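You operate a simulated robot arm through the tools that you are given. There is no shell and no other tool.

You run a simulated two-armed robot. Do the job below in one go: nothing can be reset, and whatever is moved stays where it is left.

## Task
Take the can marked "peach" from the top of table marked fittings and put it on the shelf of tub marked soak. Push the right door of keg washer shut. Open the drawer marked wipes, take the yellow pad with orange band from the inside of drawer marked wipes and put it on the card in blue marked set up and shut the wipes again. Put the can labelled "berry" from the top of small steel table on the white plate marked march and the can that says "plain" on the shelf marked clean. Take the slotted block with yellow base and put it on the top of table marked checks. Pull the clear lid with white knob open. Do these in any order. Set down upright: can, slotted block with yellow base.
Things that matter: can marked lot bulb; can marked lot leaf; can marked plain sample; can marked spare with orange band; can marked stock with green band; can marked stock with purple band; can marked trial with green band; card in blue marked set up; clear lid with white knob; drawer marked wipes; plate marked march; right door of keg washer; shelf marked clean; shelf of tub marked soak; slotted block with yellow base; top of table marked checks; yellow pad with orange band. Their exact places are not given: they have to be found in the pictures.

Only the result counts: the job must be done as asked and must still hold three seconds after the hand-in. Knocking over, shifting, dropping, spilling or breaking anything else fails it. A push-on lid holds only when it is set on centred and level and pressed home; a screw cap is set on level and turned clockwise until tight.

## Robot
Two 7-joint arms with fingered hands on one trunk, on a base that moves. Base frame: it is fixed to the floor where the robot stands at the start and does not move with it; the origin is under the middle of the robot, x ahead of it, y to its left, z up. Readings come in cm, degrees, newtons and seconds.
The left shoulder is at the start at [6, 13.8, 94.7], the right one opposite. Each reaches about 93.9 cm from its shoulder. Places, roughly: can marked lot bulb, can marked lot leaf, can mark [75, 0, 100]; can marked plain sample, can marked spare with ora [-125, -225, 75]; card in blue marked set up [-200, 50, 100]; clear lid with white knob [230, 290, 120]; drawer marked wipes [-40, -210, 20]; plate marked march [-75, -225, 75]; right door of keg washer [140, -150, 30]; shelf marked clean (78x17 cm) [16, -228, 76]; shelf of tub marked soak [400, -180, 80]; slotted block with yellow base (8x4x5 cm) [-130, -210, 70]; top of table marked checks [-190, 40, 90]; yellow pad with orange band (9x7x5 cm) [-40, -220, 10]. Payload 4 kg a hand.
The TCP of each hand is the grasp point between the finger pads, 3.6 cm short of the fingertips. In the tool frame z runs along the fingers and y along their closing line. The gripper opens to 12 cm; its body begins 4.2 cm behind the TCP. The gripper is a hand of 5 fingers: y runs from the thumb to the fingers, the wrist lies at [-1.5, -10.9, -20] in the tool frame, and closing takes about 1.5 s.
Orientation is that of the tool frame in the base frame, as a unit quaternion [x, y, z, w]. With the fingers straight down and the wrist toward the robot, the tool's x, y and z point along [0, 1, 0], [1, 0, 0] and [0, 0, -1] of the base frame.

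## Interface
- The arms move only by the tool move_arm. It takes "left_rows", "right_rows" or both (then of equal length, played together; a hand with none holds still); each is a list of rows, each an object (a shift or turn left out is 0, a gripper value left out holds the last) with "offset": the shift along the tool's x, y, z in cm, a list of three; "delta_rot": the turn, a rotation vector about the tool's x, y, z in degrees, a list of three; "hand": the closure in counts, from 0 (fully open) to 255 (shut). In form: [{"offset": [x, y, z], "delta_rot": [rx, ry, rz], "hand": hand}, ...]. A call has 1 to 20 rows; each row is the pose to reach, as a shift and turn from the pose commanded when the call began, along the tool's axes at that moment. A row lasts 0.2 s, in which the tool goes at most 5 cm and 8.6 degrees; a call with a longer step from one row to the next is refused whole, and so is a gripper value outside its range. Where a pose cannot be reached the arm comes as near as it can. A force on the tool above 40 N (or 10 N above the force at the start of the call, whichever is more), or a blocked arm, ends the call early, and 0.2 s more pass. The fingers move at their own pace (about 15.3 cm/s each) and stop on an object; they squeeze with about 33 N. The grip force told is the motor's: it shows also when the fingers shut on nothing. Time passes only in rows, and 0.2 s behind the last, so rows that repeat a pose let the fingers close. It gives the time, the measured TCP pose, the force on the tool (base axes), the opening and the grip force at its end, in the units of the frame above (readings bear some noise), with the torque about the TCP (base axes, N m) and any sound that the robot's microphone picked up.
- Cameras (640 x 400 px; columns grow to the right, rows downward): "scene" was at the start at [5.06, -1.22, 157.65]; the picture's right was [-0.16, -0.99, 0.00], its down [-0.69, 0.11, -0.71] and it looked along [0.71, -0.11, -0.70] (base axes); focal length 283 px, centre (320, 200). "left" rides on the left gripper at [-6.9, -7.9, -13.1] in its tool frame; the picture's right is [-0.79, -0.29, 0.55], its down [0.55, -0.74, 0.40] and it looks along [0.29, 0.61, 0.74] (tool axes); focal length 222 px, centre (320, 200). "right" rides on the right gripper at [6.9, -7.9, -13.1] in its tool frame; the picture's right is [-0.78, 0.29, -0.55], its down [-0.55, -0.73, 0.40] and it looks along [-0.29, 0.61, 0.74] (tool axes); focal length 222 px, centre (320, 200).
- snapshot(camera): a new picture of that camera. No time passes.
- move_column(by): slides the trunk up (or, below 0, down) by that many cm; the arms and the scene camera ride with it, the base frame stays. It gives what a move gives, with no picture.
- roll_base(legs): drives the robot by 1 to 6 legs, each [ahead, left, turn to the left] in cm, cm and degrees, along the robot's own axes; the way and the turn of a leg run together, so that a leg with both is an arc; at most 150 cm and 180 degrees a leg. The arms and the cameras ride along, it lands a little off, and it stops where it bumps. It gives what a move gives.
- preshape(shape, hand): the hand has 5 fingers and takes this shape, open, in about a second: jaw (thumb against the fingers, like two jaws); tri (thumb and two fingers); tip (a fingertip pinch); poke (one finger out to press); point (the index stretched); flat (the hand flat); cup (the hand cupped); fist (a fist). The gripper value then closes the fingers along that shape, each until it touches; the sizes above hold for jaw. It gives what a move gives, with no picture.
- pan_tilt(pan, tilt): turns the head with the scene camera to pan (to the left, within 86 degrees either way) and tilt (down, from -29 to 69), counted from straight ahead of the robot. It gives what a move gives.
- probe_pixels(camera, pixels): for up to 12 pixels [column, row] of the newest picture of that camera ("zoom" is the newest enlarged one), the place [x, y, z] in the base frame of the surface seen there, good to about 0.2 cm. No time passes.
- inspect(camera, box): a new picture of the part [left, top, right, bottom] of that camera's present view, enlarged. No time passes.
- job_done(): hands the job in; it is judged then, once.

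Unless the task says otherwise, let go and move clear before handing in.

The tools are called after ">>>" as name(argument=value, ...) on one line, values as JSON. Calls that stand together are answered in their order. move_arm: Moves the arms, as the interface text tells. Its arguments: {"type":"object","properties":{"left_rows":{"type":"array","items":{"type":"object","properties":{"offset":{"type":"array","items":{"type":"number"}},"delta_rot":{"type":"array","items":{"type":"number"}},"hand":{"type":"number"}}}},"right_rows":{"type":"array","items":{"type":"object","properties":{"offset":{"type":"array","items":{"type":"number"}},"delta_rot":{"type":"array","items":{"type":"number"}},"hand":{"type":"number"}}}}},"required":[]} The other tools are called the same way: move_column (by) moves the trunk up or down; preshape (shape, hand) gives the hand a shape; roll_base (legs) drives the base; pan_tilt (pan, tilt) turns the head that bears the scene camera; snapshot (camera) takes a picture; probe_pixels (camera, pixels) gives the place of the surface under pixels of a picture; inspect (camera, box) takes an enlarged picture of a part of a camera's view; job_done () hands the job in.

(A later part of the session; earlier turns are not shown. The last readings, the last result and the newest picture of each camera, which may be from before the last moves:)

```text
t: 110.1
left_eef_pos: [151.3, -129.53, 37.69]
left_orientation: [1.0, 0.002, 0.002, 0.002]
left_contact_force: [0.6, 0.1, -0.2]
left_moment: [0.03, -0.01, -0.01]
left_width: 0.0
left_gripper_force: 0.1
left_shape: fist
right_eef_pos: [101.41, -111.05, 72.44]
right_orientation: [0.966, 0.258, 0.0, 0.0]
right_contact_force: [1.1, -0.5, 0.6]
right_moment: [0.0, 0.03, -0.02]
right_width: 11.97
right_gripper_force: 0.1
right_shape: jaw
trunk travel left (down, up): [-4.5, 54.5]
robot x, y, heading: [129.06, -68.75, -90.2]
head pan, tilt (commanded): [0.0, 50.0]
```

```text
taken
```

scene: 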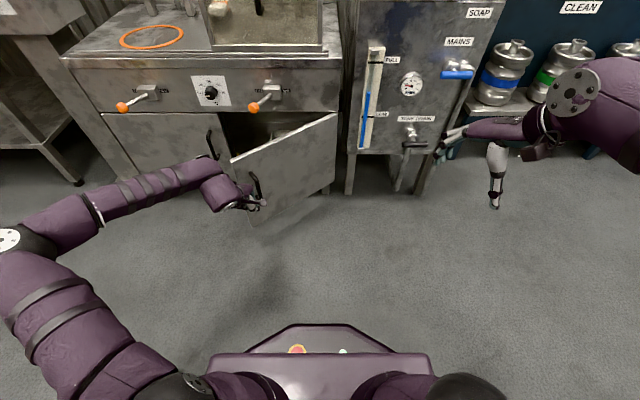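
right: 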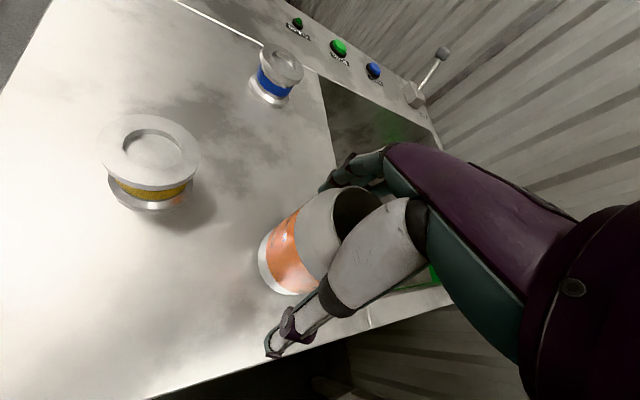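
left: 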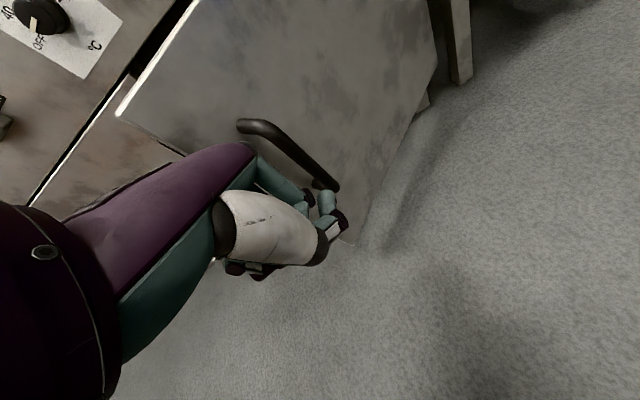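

The fist is right in front of the door handle. I'll push forward about 10 cm, following the door's arc.

>>> move_arm(left_rows=[{"offset": [0.2, 2, 0]}, {"offset": [0.5, 4, 0]}, {"offset": [0.9, 6, 0]}, {"offset": [1.3, 8, 0]}, {"offset": [1.8, 10, 0]}, {"offset": [2.3, 12, 0]}, {"offset": [2.3, 12, 0]}])

>>> snapshot(camera="scene")

>>> snapshot(camera="left")

```text
t: 111.0
left_eef_pos: [153.56, -136.67, 37.55]
left_orientation: [1.0, 0.011, 0.007, -0.002]
left_contact_force: [-0.3, -0.7, -0.4]
left_moment: [0.01, 0.01, -0.03]
left_width: 0.0
left_gripper_force: 0.1
left_shape: fist
right_eef_pos: [101.44, -111.12, 72.42]
right_orientation: [0.966, 0.26, 0.0, 0.001]
right_contact_force: [0.0, 0.1, -0.1]
right_moment: [-0.01, -0.02, 0.02]
right_width: 11.97
right_gripper_force: 0.0
right_shape: jaw
trunk travel left (down, up): [-4.5, 54.5]
robot x, y, heading: [129.07, -69.17, -90.1]
head pan, tilt (commanded): [0.0, 50.0]
stopped in row 4 (left hand): the force on the tool passed its limit at 46 N (the readings are from after the stop); the commanded pose is now the measured one
```

```text
taken
```

scene: 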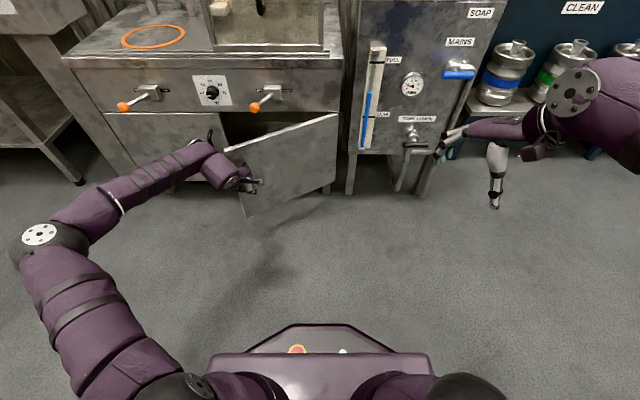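

```text
taken
```

left: 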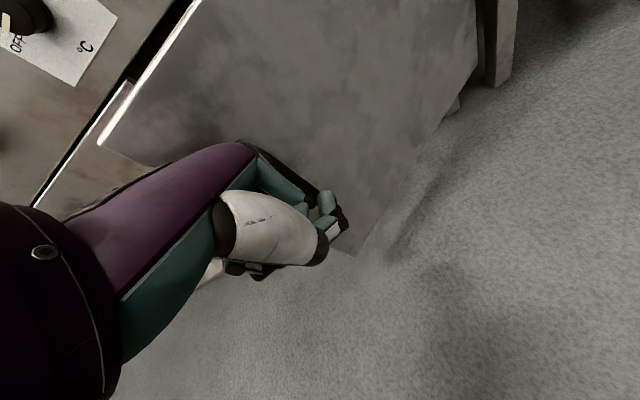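

The fist touched the door and the impact stopped me at 46 N; the door moved a little. I'll push more gently with small steps.

>>> move_arm(left_rows=[{"offset": [0.1, 0.4, 0]}, {"offset": [0.2, 0.9, 0]}, {"offset": [0.4, 1.4, 0]}, {"offset": [0.6, 2, 0]}, {"offset": [0.8, 2.6, 0]}, {"offset": [1, 3.2, 0]}, {"offset": [1.2, 3.8, 0]}, {"offset": [1.4, 4.4, 0]}, {"offset": [1.6, 5, 0]}, {"offset": [1.8, 5.6, 0]}, {"offset": [2, 6.2, 0]}, {"offset": [2.2, 6.8, 0]}])

>>> snapshot(camera="scene")

```text
t: 113.7
left_eef_pos: [156.3, -142.75, 37.61]
left_orientation: [1.0, 0.011, 0.006, -0.001]
left_contact_force: [0.1, 0.5, 0.7]
left_moment: [0.0, 0.03, 0.0]
left_width: 0.0
left_gripper_force: 0.1
left_shape: fist
left hand out of reach, approached as far as the arm can: row 11, 12
right_eef_pos: [101.5, -111.09, 72.58]
right_orientation: [0.966, 0.259, 0.0, 0.0]
right_contact_force: [-0.3, 0.0, 0.1]
right_moment: [0.01, 0.03, 0.03]
right_width: 11.98
right_gripper_force: 0.0
right_shape: jaw
trunk travel left (down, up): [-4.5, 54.5]
robot x, y, heading: [129.15, -69.03, -89.9]
head pan, tilt (commanded): [0.0, 50.0]
```

```text
taken
```

scene: 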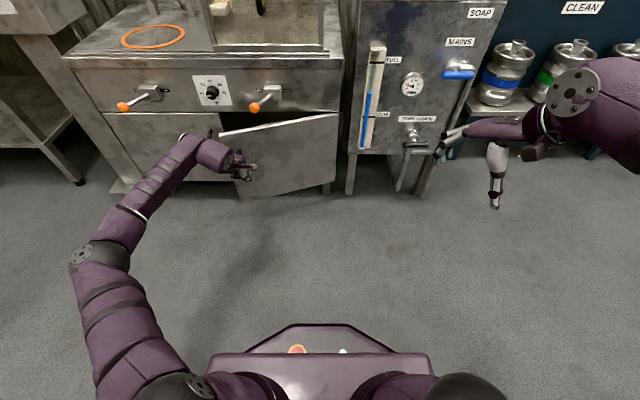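

The door is closing and I'm at arm's reach limit. I'll probe the door's present angle, then pull the hand back and bring the base nearer.

>>> probe_pixels(camera="scene", pixels=[[222, 137], [335, 118], [290, 160], [270, 140]])

>>> move_arm(left_rows=[{"offset": [-0.5, -3, 0]}, {"offset": [-1, -6, 0]}, {"offset": [-1.5, -9, 0]}, {"offset": [-2, -12, 0]}, {"offset": [-2, -12, 0]}])

>>> roll_base(legs=[[11, 0, 0]])

>>> snapshot(camera="scene")

```text
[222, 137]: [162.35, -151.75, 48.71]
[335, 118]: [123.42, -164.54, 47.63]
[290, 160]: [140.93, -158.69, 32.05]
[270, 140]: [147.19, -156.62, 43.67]
```

```text
t: 114.8
left_eef_pos: [154.08, -130.79, 37.52]
left_orientation: [1.0, 0.011, 0.006, -0.001]
left_contact_force: [-0.3, -0.1, 0.2]
left_moment: [-0.02, 0.01, -0.02]
left_width: 0.0
left_gripper_force: 0.1
left_shape: fist
right_eef_pos: [101.63, -111.04, 72.5]
right_orientation: [0.966, 0.259, 0.0, 0.0]
right_contact_force: [-0.4, 0.4, -0.8]
right_moment: [-0.01, -0.01, -0.01]
right_width: 11.98
right_gripper_force: 0.0
right_shape: jaw
trunk travel left (down, up): [-4.5, 54.5]
robot x, y, heading: [129.07, -68.76, -89.8]
head pan, tilt (commanded): [0.0, 50.0]
```

```text
t: 116.0
left_eef_pos: [154.19, -141.41, 37.62]
left_orientation: [1.0, 0.011, 0.007, -0.002]
left_contact_force: [-0.5, -0.8, -0.2]
left_moment: [0.01, 0.03, 0.0]
left_width: 0.01
left_gripper_force: 0.1
left_shape: fist
right_eef_pos: [101.69, -121.67, 72.37]
right_orientation: [0.966, 0.26, 0.0, 0.0]
right_contact_force: [-0.4, -0.3, -0.7]
right_moment: [-0.03, 0.0, -0.02]
right_width: 11.98
right_gripper_force: 0.1
right_shape: jaw
trunk travel left (down, up): [-4.5, 54.5]
robot x, y, heading: [129.33, -79.52, -89.7]
head pan, tilt (commanded): [0.0, 50.0]
```

```text
taken
```

scene: 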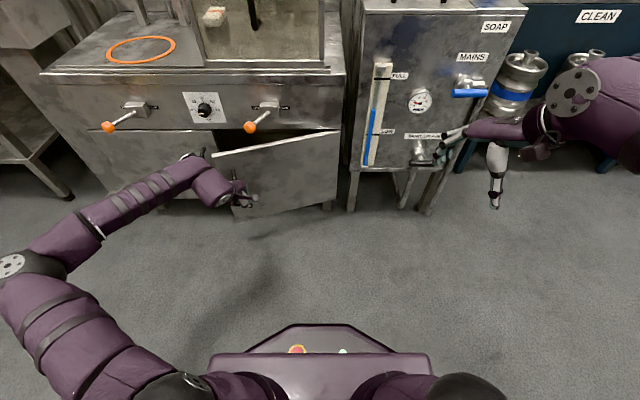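

The remaining gap at the door edge is about 13 cm. I'll shift the fist to x≈159 and 4 cm lower to keep clear of the lever knob, then push slowly to close.

>>> move_arm(left_rows=[{"offset": [2.5, 0, 2]}, {"offset": [5, 0, 4]}, {"offset": [5, 0.6, 4]}, {"offset": [5, 1.2, 4]}, {"offset": [5, 1.8, 4]}, {"offset": [5, 2.4, 4]}, {"offset": [5, 3, 4]}, {"offset": [5, 3.6, 4]}, {"offset": [5, 4.2, 4]}, {"offset": [5, 4.8, 4]}, {"offset": [5, 5.4, 4]}, {"offset": [5, 6, 4]}, {"offset": [5, 6.6, 4]}, {"offset": [5, 7.2, 4]}, {"offset": [5, 7.8, 4]}, {"offset": [5, 8.4, 4]}])

>>> snapshot(camera="scene")

```text
t: 119.4
left_eef_pos: [159.36, -149.75, 33.55]
left_orientation: [1.0, 0.012, 0.007, -0.001]
left_contact_force: [0.6, 0.5, -0.2]
left_moment: [0.0, -0.01, 0.0]
left_width: 0.0
left_gripper_force: 0.0
left_shape: fist
right_eef_pos: [101.64, -121.75, 72.58]
right_orientation: [0.966, 0.26, 0.0, 0.0]
right_contact_force: [0.2, -0.7, 0.4]
right_moment: [0.0, 0.03, -0.01]
right_width: 11.95
right_gripper_force: 0.0
right_shape: jaw
trunk travel left (down, up): [-4.5, 54.5]
robot x, y, heading: [129.14, -79.76, -89.9]
head pan, tilt (commanded): [0.0, 50.0]
```

```text
taken
```

scene: 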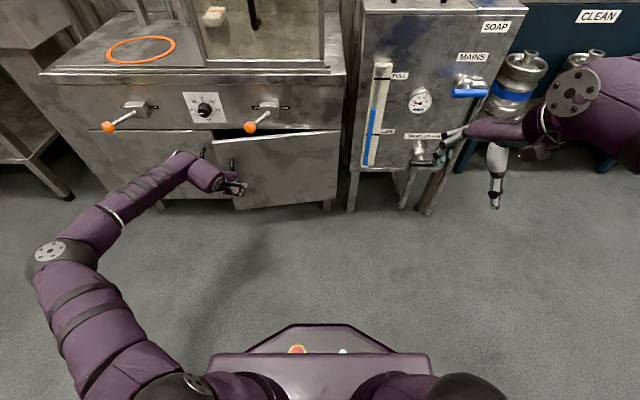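

The door is nearly shut. I'll keep pushing in small steps until it resists.

>>> move_arm(left_rows=[{"offset": [0, 0.5, 0]}, {"offset": [0, 1, 0]}, {"offset": [0, 1.5, 0]}, {"offset": [0, 2, 0]}, {"offset": [0, 2.5, 0]}, {"offset": [0, 3, 0]}, {"offset": [0, 3.5, 0]}, {"offset": [0, 4, 0]}, {"offset": [0, 4.5, 0]}, {"offset": [0, 5, 0]}, {"offset": [0, 5.5, 0]}, {"offset": [0, 6, 0]}])

>>> snapshot(camera="scene")

```text
t: 122.0
left_eef_pos: [159.93, -154.64, 33.68]
left_orientation: [1.0, 0.011, 0.007, -0.002]
left_contact_force: [0.2, 0.0, -0.5]
left_moment: [0.01, 0.01, -0.01]
left_width: 0.0
left_gripper_force: 0.1
left_shape: fist
left hand out of reach, approached as far as the arm can: row 11, 12
right_eef_pos: [101.73, -121.74, 72.54]
right_orientation: [0.966, 0.26, 0.0, 0.0]
right_contact_force: [-0.1, 0.6, -0.4]
right_moment: [-0.01, 0.01, 0.01]
right_width: 11.98
right_gripper_force: 0.1
right_shape: jaw
trunk travel left (down, up): [-4.5, 54.5]
robot x, y, heading: [129.19, -79.41, -89.6]
head pan, tilt (commanded): [0.0, 50.0]
```

```text
taken
```

scene: 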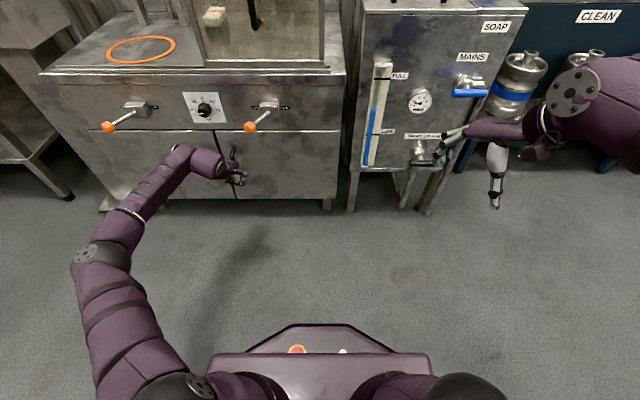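

The door looks flush in the picture; I'll zoom and probe both doors' surfaces to verify it is fully shut.

>>> inspect(camera="scene", box=[80, 80, 360, 230])

>>> probe_pixels(camera="scene", pixels=[[225, 140], [230, 138], [325, 140], [325, 185], [280, 160], [207, 140], [130, 150], [212, 150], [222, 145]])

```text
2.29 times, centred on (220, 155) of scene
```

zoom: 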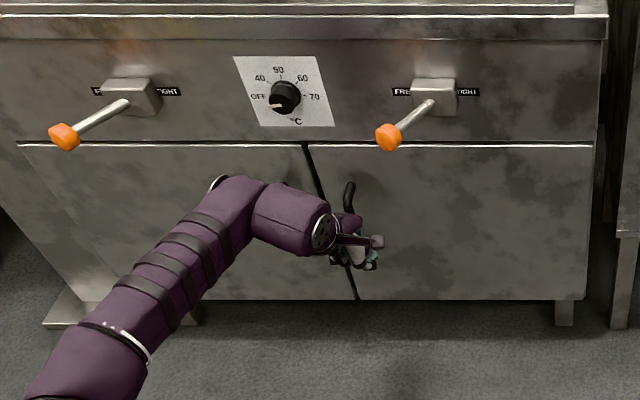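

```text
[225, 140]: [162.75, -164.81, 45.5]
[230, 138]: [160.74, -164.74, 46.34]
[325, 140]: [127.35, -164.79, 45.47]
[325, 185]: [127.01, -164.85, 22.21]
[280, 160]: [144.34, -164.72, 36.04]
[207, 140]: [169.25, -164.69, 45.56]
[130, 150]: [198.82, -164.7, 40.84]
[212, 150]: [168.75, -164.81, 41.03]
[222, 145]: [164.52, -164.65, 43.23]
```

Both doors are flush at y=-164.7, so it's shut. I'll draw the fist straight back and then up, checking the handle isn't hooked.

>>> move_arm(left_rows=[{"offset": [0, -1.5, 0]}, {"offset": [0, -3.5, 0]}, {"offset": [0, -6, 0]}, {"offset": [0, -9, 0]}, {"offset": [0, -12, 0]}, {"offset": [0, -15, 0]}, {"offset": [0, -15, -4]}, {"offset": [0, -15, -8]}, {"offset": [0, -15, -12]}, {"offset": [0, -15, -16]}, {"offset": [0, -15, -20]}, {"offset": [0, -15, -24]}, {"offset": [0, -15, -28]}, {"offset": [0, -15, -32]}, {"offset": [0, -17, -36]}, {"offset": [0, -17, -36]}])

>>> snapshot(camera="scene")

>>> probe_pixels(camera="scene", pixels=[[230, 140], [225, 145], [325, 140], [240, 180], [200, 145]])

```text
t: 125.4
left_eef_pos: [158.89, -137.56, 69.79]
left_orientation: [1.0, 0.011, 0.007, -0.003]
left_contact_force: [-0.4, -0.2, 0.7]
left_moment: [0.02, -0.02, 0.01]
left_width: 0.02
left_gripper_force: 0.0
left_shape: fist
right_eef_pos: [101.66, -121.69, 72.4]
right_orientation: [0.966, 0.26, 0.0, 0.001]
right_contact_force: [-0.7, 0.0, -0.2]
right_moment: [0.0, -0.01, -0.01]
right_width: 11.98
right_gripper_force: 0.0
right_shape: jaw
trunk travel left (down, up): [-4.5, 54.5]
robot x, y, heading: [128.89, -79.54, -89.9]
head pan, tilt (commanded): [0.0, 50.0]
```

```text
taken
```

scene: 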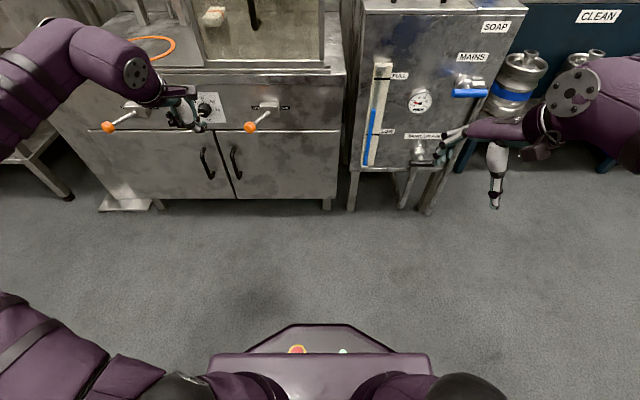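

```text
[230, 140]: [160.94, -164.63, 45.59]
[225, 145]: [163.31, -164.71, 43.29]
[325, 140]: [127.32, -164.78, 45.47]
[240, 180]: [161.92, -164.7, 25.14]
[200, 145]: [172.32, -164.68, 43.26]
```

The door stays shut. I'll raise the trunk, reset the left hand to jaw, and sidestep right to the blue cabinet.

>>> move_column(by=40)

>>> preshape(shape="jaw", hand="left")

>>> roll_base(legs=[[0, -120, 0], [0, -45, 0]])

>>> snapshot(camera="scene")

```text
t: 129.3
left_eef_pos: [158.75, -137.68, 109.73]
left_orientation: [1.0, 0.012, 0.007, -0.002]
left_contact_force: [0.2, -0.8, 0.4]
left_moment: [0.0, -0.01, 0.0]
left_width: 0.0
left_gripper_force: 0.2
left_shape: fist
right_eef_pos: [101.62, -121.72, 112.56]
right_orientation: [0.965, 0.26, 0.0, 0.0]
right_contact_force: [-0.2, -0.3, -0.9]
right_moment: [-0.01, 0.0, -0.01]
right_width: 11.98
right_gripper_force: 0.0
right_shape: jaw
trunk travel left (down, up): [-44.5, 14.5]
robot x, y, heading: [128.79, -79.41, -89.9]
head pan, tilt (commanded): [0.0, 50.0]
```

```text
t: 130.2
left_eef_pos: [158.77, -137.65, 109.74]
left_orientation: [1.0, 0.011, 0.007, -0.002]
left_contact_force: [-0.1, -0.1, 0.3]
left_moment: [0.0, 0.0, 0.01]
left_width: 11.98
left_gripper_force: 0.0
left_shape: jaw
right_eef_pos: [101.65, -121.63, 112.52]
right_orientation: [0.966, 0.26, -0.001, 0.0]
right_contact_force: [0.3, -0.7, -0.3]
right_moment: [-0.01, -0.04, -0.04]
right_width: 12.0
right_gripper_force: 0.1
right_shape: jaw
trunk travel left (down, up): [-44.5, 14.5]
robot x, y, heading: [129.14, -79.21, -90.0]
head pan, tilt (commanded): [0.0, 50.0]
```

```text
t: 138.5
left_eef_pos: [-4.3, -139.92, 109.66]
left_orientation: [1.0, 0.022, 0.008, -0.002]
left_contact_force: [0.0, 0.4, 0.1]
left_moment: [0.0, 0.01, 0.01]
left_width: 11.99
left_gripper_force: 0.1
left_shape: jaw
right_eef_pos: [-61.7, -125.32, 112.53]
right_orientation: [0.963, 0.271, 0.0, 0.0]
right_contact_force: [0.0, -0.3, 0.4]
right_moment: [0.03, 0.01, 0.02]
right_width: 12.0
right_gripper_force: 0.1
right_shape: jaw
trunk travel left (down, up): [-44.5, 14.5]
robot x, y, heading: [-35.43, -82.58, -88.5]
head pan, tilt (commanded): [0.0, 50.0]
```

```text
taken
```

scene: 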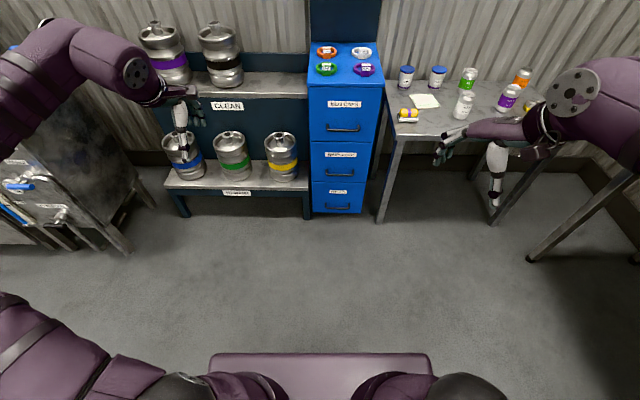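

The CLEAN shelf, the blue cabinet and the small steel table are all in view. I'll zoom in on the table and the cabinet.

>>> inspect(camera="scene", box=[370, 50, 580, 180])

>>> inspect(camera="scene", box=[290, 70, 400, 230])

>>> probe_pixels(camera="scene", pixels=[[338, 206], [325, 190], [350, 190], [338, 190], [312, 195], [362, 195], [325, 207], [350, 207], [338, 172], [316, 212], [362, 212], [340, 212]])

```text
3.05 times, centred on (475, 115) of scene
```

zoom: 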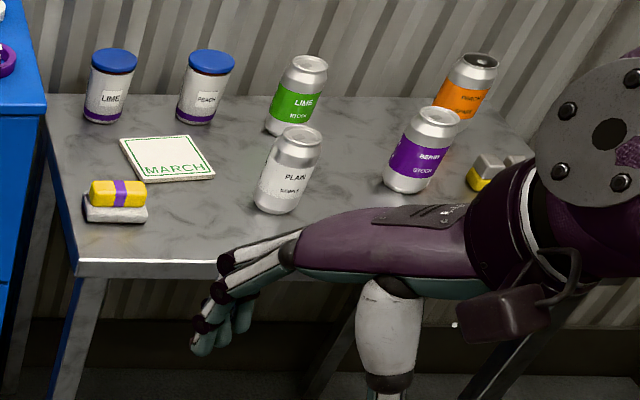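

```text
2.50 times, centred on (345, 150) of scene
```

zoom: 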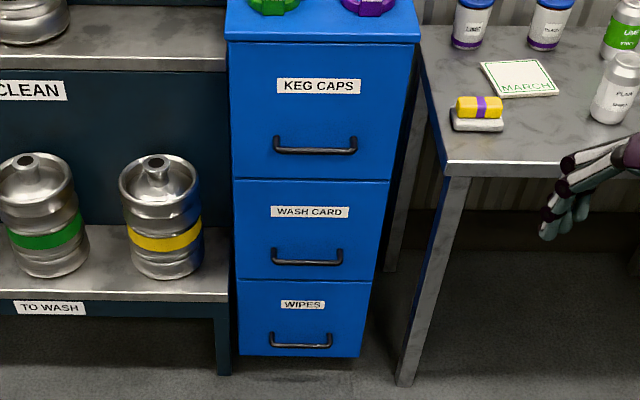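

```text
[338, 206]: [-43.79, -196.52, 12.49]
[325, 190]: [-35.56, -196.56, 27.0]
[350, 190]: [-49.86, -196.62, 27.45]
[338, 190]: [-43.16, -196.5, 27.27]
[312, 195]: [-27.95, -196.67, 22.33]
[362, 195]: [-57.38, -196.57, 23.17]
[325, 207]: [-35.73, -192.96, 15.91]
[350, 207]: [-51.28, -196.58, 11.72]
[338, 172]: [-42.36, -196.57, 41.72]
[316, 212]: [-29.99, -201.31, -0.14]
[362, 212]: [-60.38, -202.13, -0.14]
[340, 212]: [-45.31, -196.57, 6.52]
```

The WIPES drawer front is at y=-196.6 with its bar handle near y=-193, z≈15. I'll probe the small table's edge and the handle ends before moving closer.

>>> probe_pixels(camera="scene", pixels=[[388, 134], [430, 135], [395, 105], [338, 207], [328, 206], [348, 206], [425, 101], [464, 97], [464, 112], [508, 90], [408, 113], [468, 70]])

>>> inspect(camera="scene", box=[308, 180, 372, 220])

```text
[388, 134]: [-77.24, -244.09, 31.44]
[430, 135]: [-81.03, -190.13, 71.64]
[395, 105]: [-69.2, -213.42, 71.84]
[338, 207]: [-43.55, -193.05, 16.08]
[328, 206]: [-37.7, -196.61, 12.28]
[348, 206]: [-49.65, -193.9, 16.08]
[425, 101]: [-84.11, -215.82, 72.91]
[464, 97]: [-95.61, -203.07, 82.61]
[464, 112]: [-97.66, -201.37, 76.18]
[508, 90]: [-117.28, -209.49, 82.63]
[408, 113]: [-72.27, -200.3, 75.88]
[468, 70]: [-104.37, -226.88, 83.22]
```

```text
10.00 times, centred on (340, 200) of scene
```

zoom: 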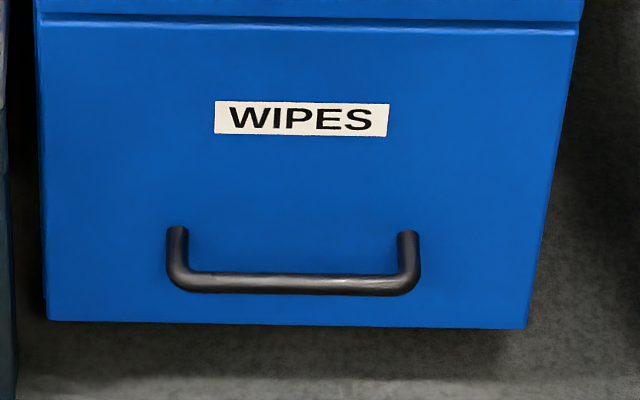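

Handle bar spans about x -36…-52 at y≈-193.4, z≈16, standing ~3 cm off the drawer face. I'll move the base forward, drop the trunk fully, and then approach with the right hand pitched forward.

>>> roll_base(legs=[[18, 3, -1.5]])

>>> move_column(by=-40)

>>> move_column(by=-4)

>>> snapshot(camera="scene")

```text
t: 140.0
left_eef_pos: [-2.9, -158.96, 109.67]
left_orientation: [1.0, 0.006, 0.007, -0.003]
left_contact_force: [0.5, 0.2, -1.0]
left_moment: [-0.01, 0.02, -0.01]
left_width: 11.96
left_gripper_force: 0.2
left_shape: jaw
right_eef_pos: [-59.94, -142.54, 112.45]
right_orientation: [0.967, 0.256, 0.0, -0.001]
right_contact_force: [0.2, -0.7, -0.9]
right_moment: [0.03, -0.02, -0.05]
right_width: 11.99
right_gripper_force: 0.0
right_shape: jaw
trunk travel left (down, up): [-44.5, 14.5]
robot x, y, heading: [-31.78, -100.43, -90.4]
head pan, tilt (commanded): [0.0, 50.0]
```

```text
t: 143.9
left_eef_pos: [-2.95, -158.98, 69.68]
left_orientation: [1.0, 0.006, 0.007, -0.001]
left_contact_force: [-0.4, 0.1, -0.8]
left_moment: [0.02, 0.0, 0.0]
left_width: 11.96
left_gripper_force: 0.1
left_shape: jaw
right_eef_pos: [-59.9, -142.45, 72.53]
right_orientation: [0.967, 0.256, 0.0, -0.001]
right_contact_force: [-0.6, -0.4, -0.4]
right_moment: [-0.01, 0.0, 0.02]
right_width: 11.96
right_gripper_force: 0.1
right_shape: jaw
trunk travel left (down, up): [-4.5, 54.5]
robot x, y, heading: [-32.26, -100.36, -90.6]
head pan, tilt (commanded): [0.0, 50.0]
```

```text
t: 144.7
left_eef_pos: [-2.94, -158.79, 65.81]
left_orientation: [1.0, 0.007, 0.007, -0.003]
left_contact_force: [0.6, -0.3, -0.1]
left_moment: [0.02, 0.0, -0.01]
left_width: 12.0
left_gripper_force: 0.1
left_shape: jaw
right_eef_pos: [-59.81, -142.34, 68.42]
right_orientation: [0.967, 0.255, 0.0, -0.001]
right_contact_force: [-0.3, 0.0, -0.3]
right_moment: [0.03, 0.01, 0.0]
right_width: 11.97
right_gripper_force: 0.1
right_shape: jaw
trunk travel left (down, up): [-0.5, 58.5]
robot x, y, heading: [-32.19, -100.59, -90.2]
head pan, tilt (commanded): [0.0, 50.0]
```

```text
taken
```

scene: 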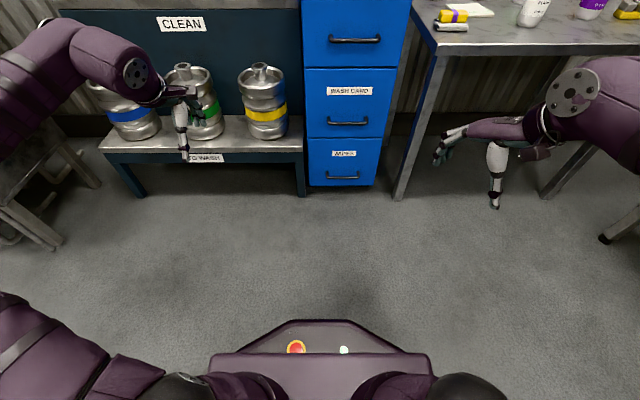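

The trunk is fully down. First I'll swing the right hand square to the cabinet at about (-43.5,-166,52).

>>> move_arm(right_rows=[{"offset": [0.3, 3.6, 1], "delta_rot": [0, 0, 3.7]}, {"offset": [0.6, 7.2, 2], "delta_rot": [0, 0, 7.4]}, {"offset": [0.9, 10.8, 4], "delta_rot": [0, 0, 11]}, {"offset": [1.3, 14.4, 6], "delta_rot": [0, 0, 14.8]}, {"offset": [1.6, 18, 8.5], "delta_rot": [0, 0, 18.5]}, {"offset": [1.9, 21.6, 11], "delta_rot": [0, 0, 22.2]}, {"offset": [2.2, 25.2, 13.7], "delta_rot": [0, 0, 26]}, {"offset": [2.5, 28.6, 16.4], "delta_rot": [0, 0, 29.5]}, {"offset": [2.5, 28.6, 16.4], "delta_rot": [0, 0, 29.5]}])

>>> snapshot(camera="scene")

```text
t: 146.7
left_eef_pos: [-2.84, -158.79, 65.66]
left_orientation: [1.0, 0.006, 0.007, -0.002]
left_contact_force: [0.0, 0.1, -0.6]
left_moment: [0.02, -0.01, 0.02]
left_width: 12.0
left_gripper_force: 0.0
left_shape: jaw
right_eef_pos: [-43.63, -165.78, 51.79]
right_orientation: [1.0, 0.001, 0.0, 0.0]
right_contact_force: [0.4, 0.7, 0.1]
right_moment: [-0.02, -0.01, -0.02]
right_width: 11.99
right_gripper_force: 0.0
right_shape: jaw
trunk travel left (down, up): [-0.5, 58.5]
robot x, y, heading: [-31.79, -100.21, -90.2]
head pan, tilt (commanded): [0.0, 50.0]
```

```text
taken
```

scene: 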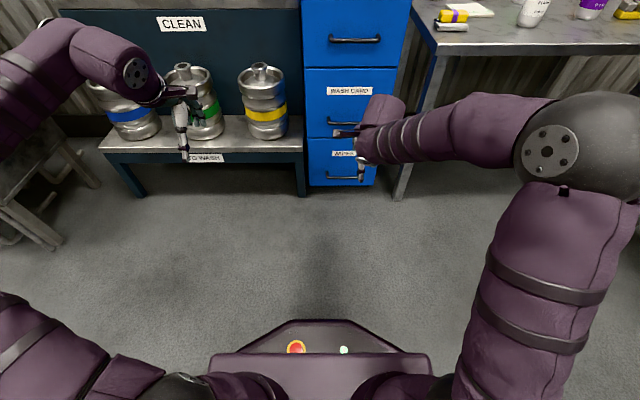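

The arm is in a good posture. Now I'll pitch the hand forward 55° while lowering to about (-43.5,-178,18), with the fingers partly closed.

>>> move_arm(right_rows=[{"offset": [0, 1.2, 4.2], "delta_rot": [-6.9, 0, 0], "hand": 40}, {"offset": [0, 2.4, 8.4], "delta_rot": [-13.8, 0, 0], "hand": 80}, {"offset": [0, 4, 12.6], "delta_rot": [-20.6, 0, 0], "hand": 110}, {"offset": [0, 5.6, 16.8], "delta_rot": [-27.5, 0, 0], "hand": 140}, {"offset": [0, 7.2, 21], "delta_rot": [-34.4, 0, 0], "hand": 140}, {"offset": [0, 8.8, 25.3], "delta_rot": [-41.3, 0, 0], "hand": 140}, {"offset": [0, 10.5, 29.6], "delta_rot": [-48.1, 0, 0], "hand": 140}, {"offset": [0, 12.2, 33.8], "delta_rot": [-55, 0, 0], "hand": 140}, {"offset": [0, 12.2, 33.8], "delta_rot": [-55, 0, 0], "hand": 140}])

>>> snapshot(camera="right")

>>> snapshot(camera="scene")

```text
t: 148.7
left_eef_pos: [-2.89, -158.72, 65.74]
left_orientation: [1.0, 0.007, 0.007, -0.003]
left_contact_force: [-0.5, 0.1, 0.7]
left_moment: [-0.01, -0.03, -0.02]
left_width: 11.96
left_gripper_force: 0.1
left_shape: jaw
right_eef_pos: [-36.29, -181.23, 16.91]
right_orientation: [0.887, -0.021, -0.034, 0.461]
right_contact_force: [-0.5, 0.3, 0.2]
right_moment: [-0.01, 0.01, 0.01]
right_width: 5.4
right_gripper_force: 0.0
right_shape: jaw
right hand out of reach, approached as far as the arm can: row 4, 5, 6, 7, 8, 9
trunk travel left (down, up): [-0.5, 58.5]
robot x, y, heading: [-31.83, -100.32, -90.5]
head pan, tilt (commanded): [0.0, 50.0]
```

```text
taken
```

right: 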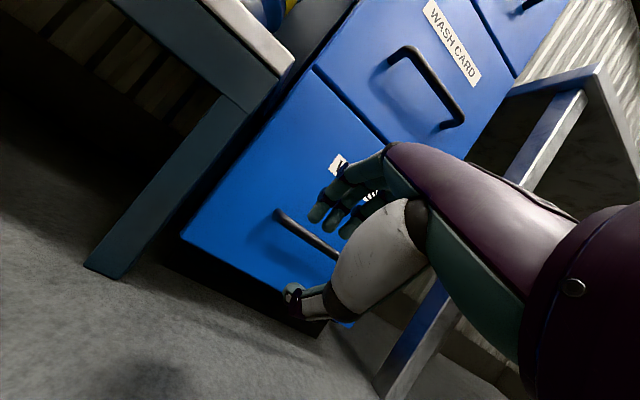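

```text
taken
```

scene: 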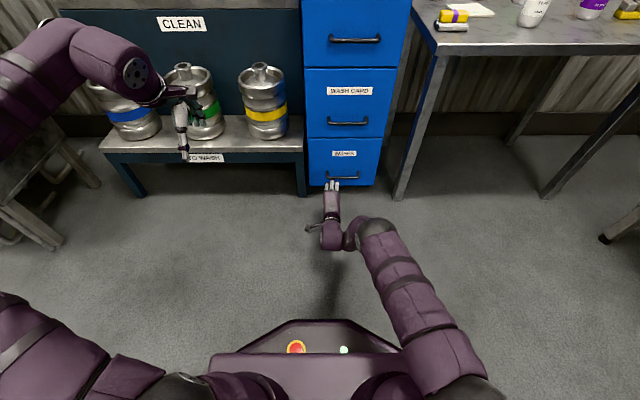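

The hand reached the right pitch but sits 7 cm left of target at (-36.3,-181.2,16.9). I'll sync the command to that pose and sidestep the base 7 cm to the right instead.

>>> move_arm(right_rows=[{"offset": [3.6, 0.5, 1.6]}, {"offset": [7.2, 0.9, 3.2]}, {"offset": [7.2, 0.9, 3.2]}])

>>> roll_base(legs=[[0, -7, 0]])

>>> snapshot(camera="right")

>>> inspect(camera="scene", box=[270, 130, 430, 250])

```text
t: 149.5
left_eef_pos: [-2.85, -158.75, 65.79]
left_orientation: [1.0, 0.006, 0.008, -0.001]
left_contact_force: [0.1, 0.3, -0.1]
left_moment: [-0.01, 0.02, -0.02]
left_width: 11.97
left_gripper_force: 0.1
left_shape: jaw
right_eef_pos: [-29.91, -184.39, 15.93]
right_orientation: [0.887, -0.022, -0.034, 0.459]
right_contact_force: [0.3, -0.3, -0.8]
right_moment: [0.01, -0.05, 0.0]
right_width: 5.4
right_gripper_force: 0.1
right_shape: jaw
right hand out of reach, approached as far as the arm can: row 2
trunk travel left (down, up): [-0.5, 58.5]
robot x, y, heading: [-32.05, -100.24, -90.4]
head pan, tilt (commanded): [0.0, 50.0]
```

```text
t: 150.5
left_eef_pos: [-9.63, -158.8, 65.72]
left_orientation: [1.0, 0.007, 0.007, -0.001]
left_contact_force: [-0.9, 0.8, -0.3]
left_moment: [-0.01, -0.01, 0.0]
left_width: 11.97
left_gripper_force: 0.1
left_shape: jaw
right_eef_pos: [-36.62, -184.38, 15.97]
right_orientation: [0.887, -0.022, -0.034, 0.46]
right_contact_force: [0.0, 0.3, -0.4]
right_moment: [0.0, 0.01, 0.02]
right_width: 5.41
right_gripper_force: 0.1
right_shape: jaw
trunk travel left (down, up): [-0.5, 58.5]
robot x, y, heading: [-39.25, -100.35, -90.2]
head pan, tilt (commanded): [0.0, 50.0]
```

```text
taken
```

right: 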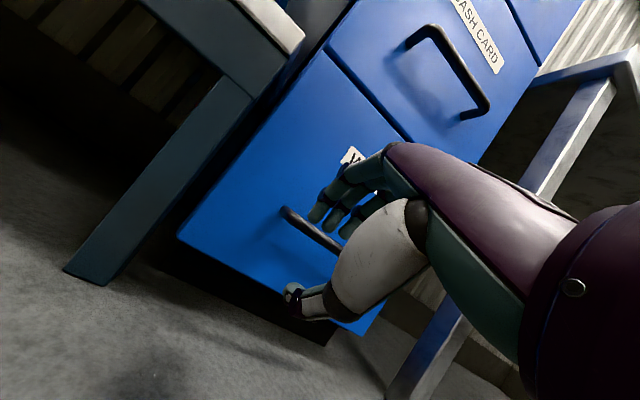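

```text
3.33 times, centred on (350, 190) of scene
```

zoom: 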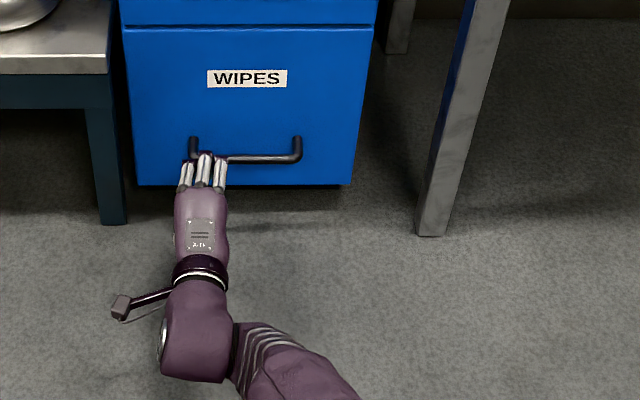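

The fingers line up with the handle's left end; I need 7 cm more to the right. I'll sidestep the base once more and narrow the grip to 3.5 cm.

>>> roll_base(legs=[[0, -7, 0]])

>>> move_arm(right_rows=[{"hand": 180}, {"hand": 180}, {"hand": 180}])

>>> inspect(camera="scene", box=[290, 140, 410, 230])

>>> inspect(camera="right", box=[200, 120, 440, 340])

```text
t: 151.5
left_eef_pos: [-16.56, -158.71, 65.71]
left_orientation: [1.0, 0.007, 0.007, -0.002]
left_contact_force: [0.0, -0.8, 0.0]
left_moment: [-0.01, 0.05, 0.0]
left_width: 11.99
left_gripper_force: 0.0
left_shape: jaw
right_eef_pos: [-43.53, -184.45, 15.96]
right_orientation: [0.888, -0.021, -0.034, 0.458]
right_contact_force: [-0.8, -0.1, 1.0]
right_moment: [0.01, -0.04, 0.03]
right_width: 5.43
right_gripper_force: 0.1
right_shape: jaw
trunk travel left (down, up): [-0.5, 58.5]
robot x, y, heading: [-45.88, -100.25, -90.1]
head pan, tilt (commanded): [0.0, 50.0]
```

```text
t: 152.3
left_eef_pos: [-16.64, -158.72, 65.73]
left_orientation: [1.0, 0.007, 0.006, -0.003]
left_contact_force: [-0.7, 0.1, 0.1]
left_moment: [-0.01, 0.0, 0.01]
left_width: 11.98
left_gripper_force: 0.0
left_shape: jaw
right_eef_pos: [-43.59, -184.38, 15.99]
right_orientation: [0.887, -0.021, -0.034, 0.46]
right_contact_force: [-0.1, 0.6, 0.8]
right_moment: [-0.01, 0.02, -0.02]
right_width: 3.6
right_gripper_force: 0.0
right_shape: jaw
trunk travel left (down, up): [-0.5, 58.5]
robot x, y, heading: [-45.92, -100.85, -90.2]
head pan, tilt (commanded): [0.0, 50.0]
```

```text
4.44 times, centred on (350, 185) of scene
```

zoom: 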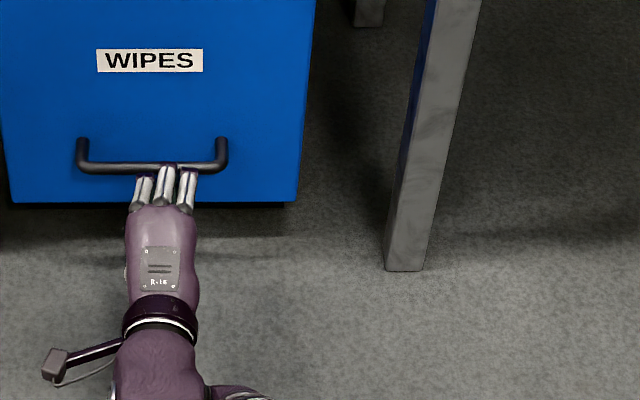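

```text
1.82 times, centred on (320, 230) of right
```

zoom: 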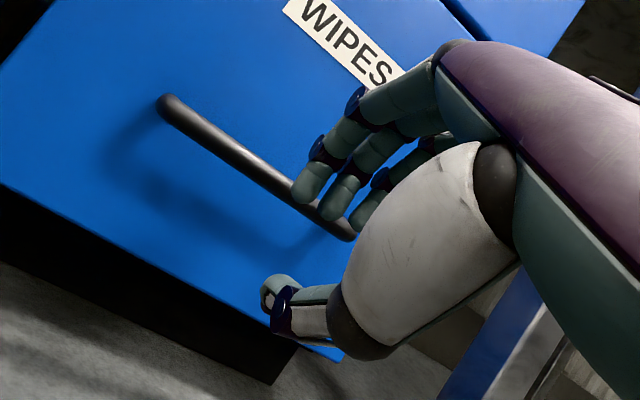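

The fingertips and thumb bracket the bar in the right camera. I'll probe the bar, fingertips and thumb to confirm the relative positions.

>>> probe_pixels(camera="zoom", pixels=[[200, 128], [250, 165], [285, 190], [310, 190], [340, 205], [365, 215], [278, 290], [285, 310], [220, 210], [330, 225], [350, 95]])

```text
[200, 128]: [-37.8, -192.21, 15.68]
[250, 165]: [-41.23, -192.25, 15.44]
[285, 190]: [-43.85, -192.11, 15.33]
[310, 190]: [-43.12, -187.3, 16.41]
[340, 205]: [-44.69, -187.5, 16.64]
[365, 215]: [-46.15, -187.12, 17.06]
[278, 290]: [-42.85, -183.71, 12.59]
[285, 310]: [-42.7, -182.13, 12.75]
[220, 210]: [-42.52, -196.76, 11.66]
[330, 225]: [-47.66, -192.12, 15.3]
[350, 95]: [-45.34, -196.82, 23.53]
```

Bar centre is about y=-192.8, z=15.8; the fingertips are at z≈16.5 and the thumb at 12.7. I'll rise 1.3 cm and move 7 cm forward so the bar sits between them.

>>> move_arm(right_rows=[{"offset": [0, 1.06, -0.75]}, {"offset": [0.07, 2.1, 0.72]}, {"offset": [0.2, 3.14, 2.19]}, {"offset": [0.32, 4.17, 3.65]}, {"offset": [0.44, 5.21, 5.12]}, {"offset": [0.44, 5.21, 5.12]}])

>>> inspect(camera="right", box=[200, 120, 440, 340])

>>> inspect(camera="scene", box=[290, 140, 410, 230])

```text
t: 153.7
left_eef_pos: [-16.55, -158.67, 65.68]
left_orientation: [1.0, 0.008, 0.007, -0.002]
left_contact_force: [-0.4, -0.6, 0.4]
left_moment: [-0.03, -0.02, -0.01]
left_width: 11.94
left_gripper_force: 0.2
left_shape: jaw
right_eef_pos: [-43.59, -185.25, 17.03]
right_orientation: [0.887, -0.021, -0.034, 0.459]
right_contact_force: [0.4, 0.6, 0.3]
right_moment: [-0.02, 0.01, 0.01]
right_width: 3.54
right_gripper_force: 0.1
right_shape: jaw
right hand out of reach, approached as far as the arm can: row 2, 3, 4, 5, 6
trunk travel left (down, up): [-0.5, 58.5]
robot x, y, heading: [-46.06, -100.16, -90.3]
head pan, tilt (commanded): [0.0, 50.0]
```

```text
1.82 times, centred on (320, 230) of right
```

zoom: 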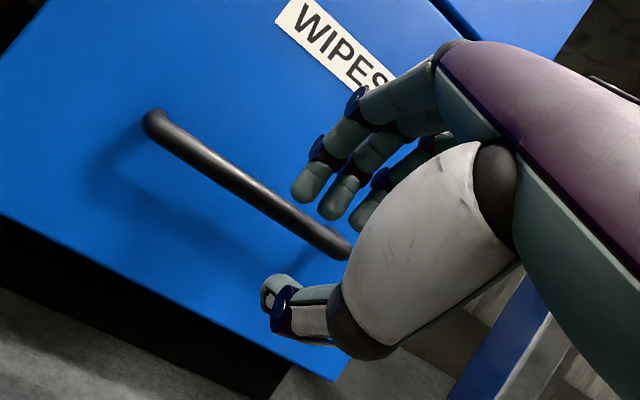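

```text
4.44 times, centred on (350, 185) of scene
```

zoom: 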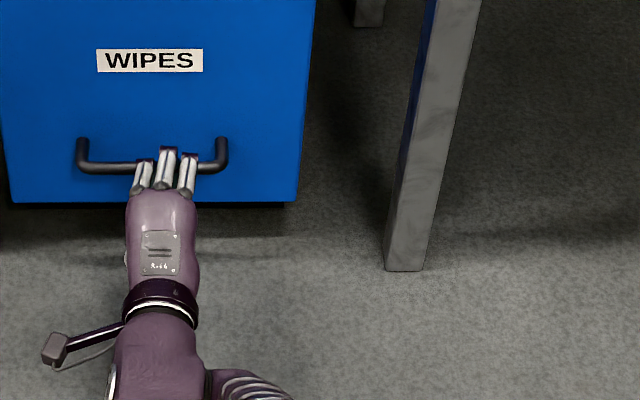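

The arm is at its forward limit, so I'll drive the base forward 6.3 cm to slide the bar between fingers and thumb.

>>> roll_base(legs=[[6.2, 0, 0]])

>>> inspect(camera="right", box=[200, 120, 440, 340])

>>> inspect(camera="scene", box=[290, 140, 410, 230])

```text
t: 154.7
left_eef_pos: [-16.54, -164.8, 65.64]
left_orientation: [1.0, 0.007, 0.008, -0.002]
left_contact_force: [0.2, -0.3, -0.4]
left_moment: [-0.01, -0.02, 0.06]
left_width: 11.99
left_gripper_force: 0.0
left_shape: jaw
right_eef_pos: [-43.59, -191.44, 17.14]
right_orientation: [0.888, -0.021, -0.034, 0.459]
right_contact_force: [0.5, -0.2, -0.2]
right_moment: [0.01, -0.02, -0.01]
right_width: 3.56
right_gripper_force: 0.1
right_shape: jaw
trunk travel left (down, up): [-0.5, 58.5]
robot x, y, heading: [-45.38, -106.64, -90.2]
head pan, tilt (commanded): [0.0, 50.0]
```

```text
1.82 times, centred on (320, 230) of right
```

zoom: 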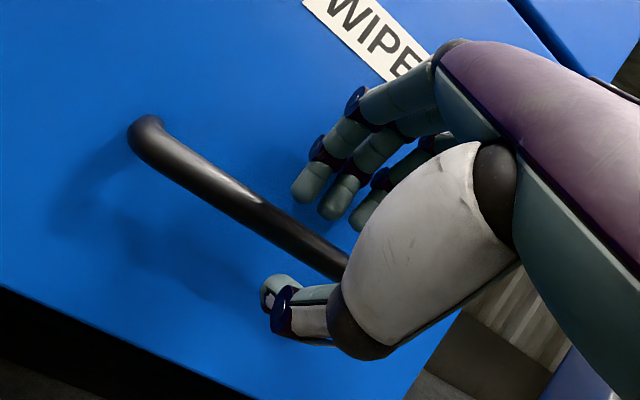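

```text
4.44 times, centred on (350, 185) of scene
```

zoom: 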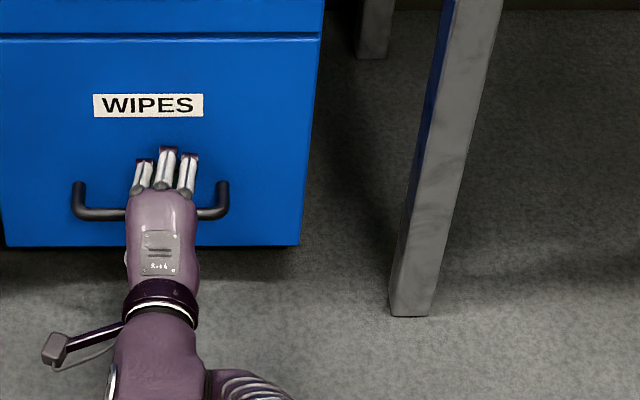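

The bar is now between the fingers and thumb. I'll close the hand on it.

>>> move_arm(right_rows=[{"hand": 210}, {"hand": 235}, {"hand": 255}, {"hand": 255}, {"hand": 255}, {"hand": 255}])

>>> inspect(camera="right", box=[200, 120, 440, 340])

```text
t: 156.1
left_eef_pos: [-16.56, -164.94, 65.66]
left_orientation: [1.0, 0.006, 0.006, -0.002]
left_contact_force: [-0.2, 0.4, 0.1]
left_moment: [0.04, -0.02, -0.01]
left_width: 11.97
left_gripper_force: 0.0
left_shape: jaw
right_eef_pos: [-43.63, -191.39, 16.95]
right_orientation: [0.888, -0.021, -0.035, 0.459]
right_contact_force: [0.1, -3.1, -8.4]
right_moment: [0.07, 0.13, 0.08]
right_width: 0.39
right_gripper_force: 33.2
right_shape: jaw
trunk travel left (down, up): [-0.5, 58.5]
robot x, y, heading: [-45.61, -106.43, -90.3]
head pan, tilt (commanded): [0.0, 50.0]
```

```text
1.82 times, centred on (320, 230) of right
```

zoom: 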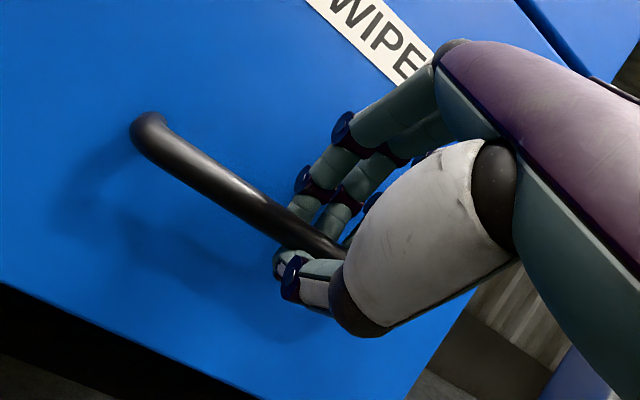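

The bar is pinched (33 N). I'll pull by reversing the base 12 cm and see if the drawer follows.

>>> roll_base(legs=[[-12, 0, 0]])

>>> snapshot(camera="scene")

>>> inspect(camera="right", box=[200, 120, 440, 340])

```text
t: 157.3
left_eef_pos: [-16.54, -153.08, 65.55]
left_orientation: [1.0, 0.007, 0.007, -0.002]
left_contact_force: [-0.5, -0.1, 0.8]
left_moment: [-0.02, 0.0, -0.01]
left_width: 11.99
left_gripper_force: 0.1
left_shape: jaw
right_eef_pos: [-43.51, -179.38, 16.99]
right_orientation: [0.888, -0.021, -0.034, 0.458]
right_contact_force: [-3.1, -1.5, -11.3]
right_moment: [0.15, 0.15, -0.01]
right_width: 0.41
right_gripper_force: 33.2
right_shape: jaw
trunk travel left (down, up): [-0.5, 58.5]
robot x, y, heading: [-45.91, -94.39, -90.1]
head pan, tilt (commanded): [0.0, 50.0]
```

```text
taken
```

scene: 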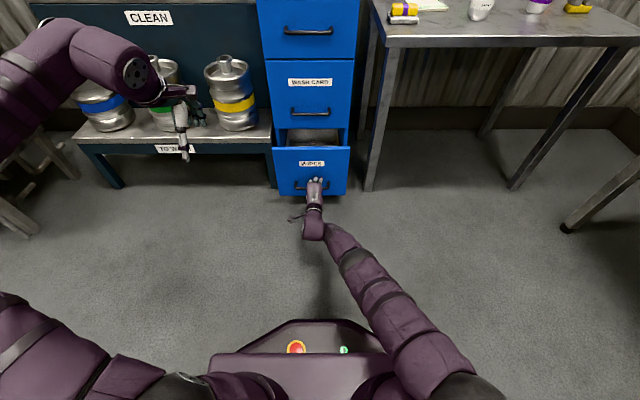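

```text
1.82 times, centred on (320, 230) of right
```

zoom: 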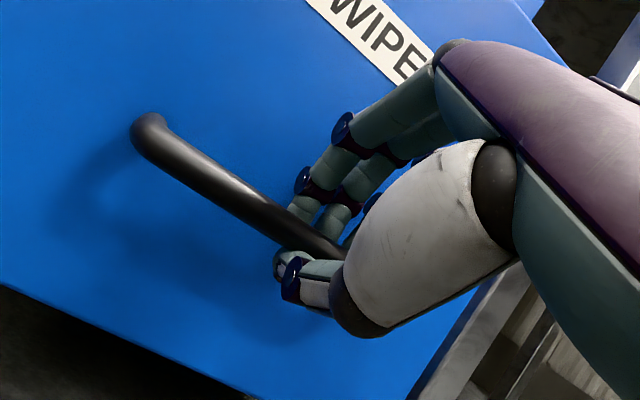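

The drawer is sliding open with the hand. I'll pull another 14 cm and look into it.

>>> roll_base(legs=[[-14, 0, 0]])

>>> snapshot(camera="scene")

>>> inspect(camera="scene", box=[250, 100, 380, 230])

```text
t: 158.7
left_eef_pos: [-16.57, -139.09, 65.72]
left_orientation: [1.0, 0.006, 0.007, -0.003]
left_contact_force: [-0.6, 0.5, 1.3]
left_moment: [0.01, 0.02, 0.0]
left_width: 11.97
left_gripper_force: 0.0
left_shape: jaw
right_eef_pos: [-43.63, -165.5, 16.93]
right_orientation: [0.888, -0.023, -0.036, 0.457]
right_contact_force: [8.3, -1.3, -12.0]
right_moment: [0.15, -0.02, 0.24]
right_width: 0.43
right_gripper_force: 33.0
right_shape: jaw
trunk travel left (down, up): [-0.5, 58.5]
robot x, y, heading: [-45.56, -80.75, -90.5]
head pan, tilt (commanded): [0.0, 50.0]
```

```text
taken
```

scene: 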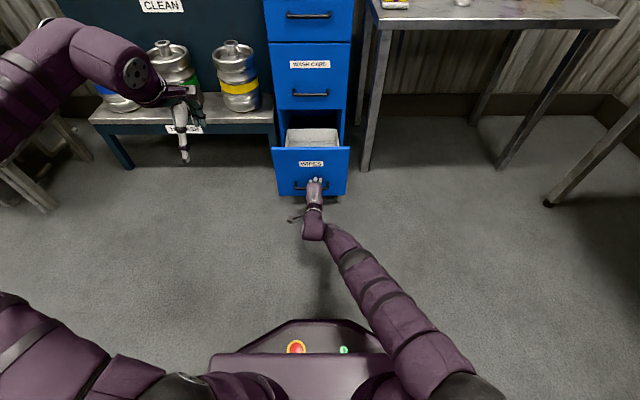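

```text
3.08 times, centred on (315, 165) of scene
```

zoom: 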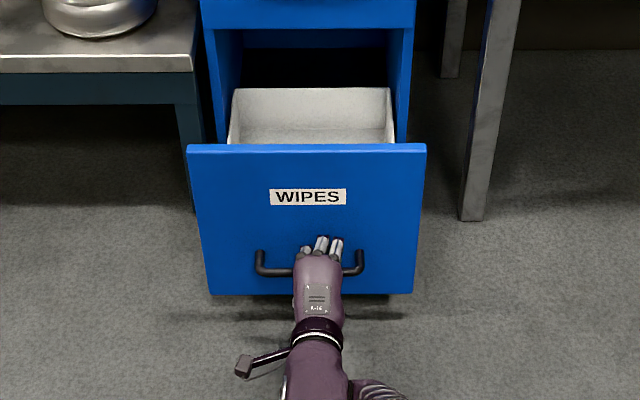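

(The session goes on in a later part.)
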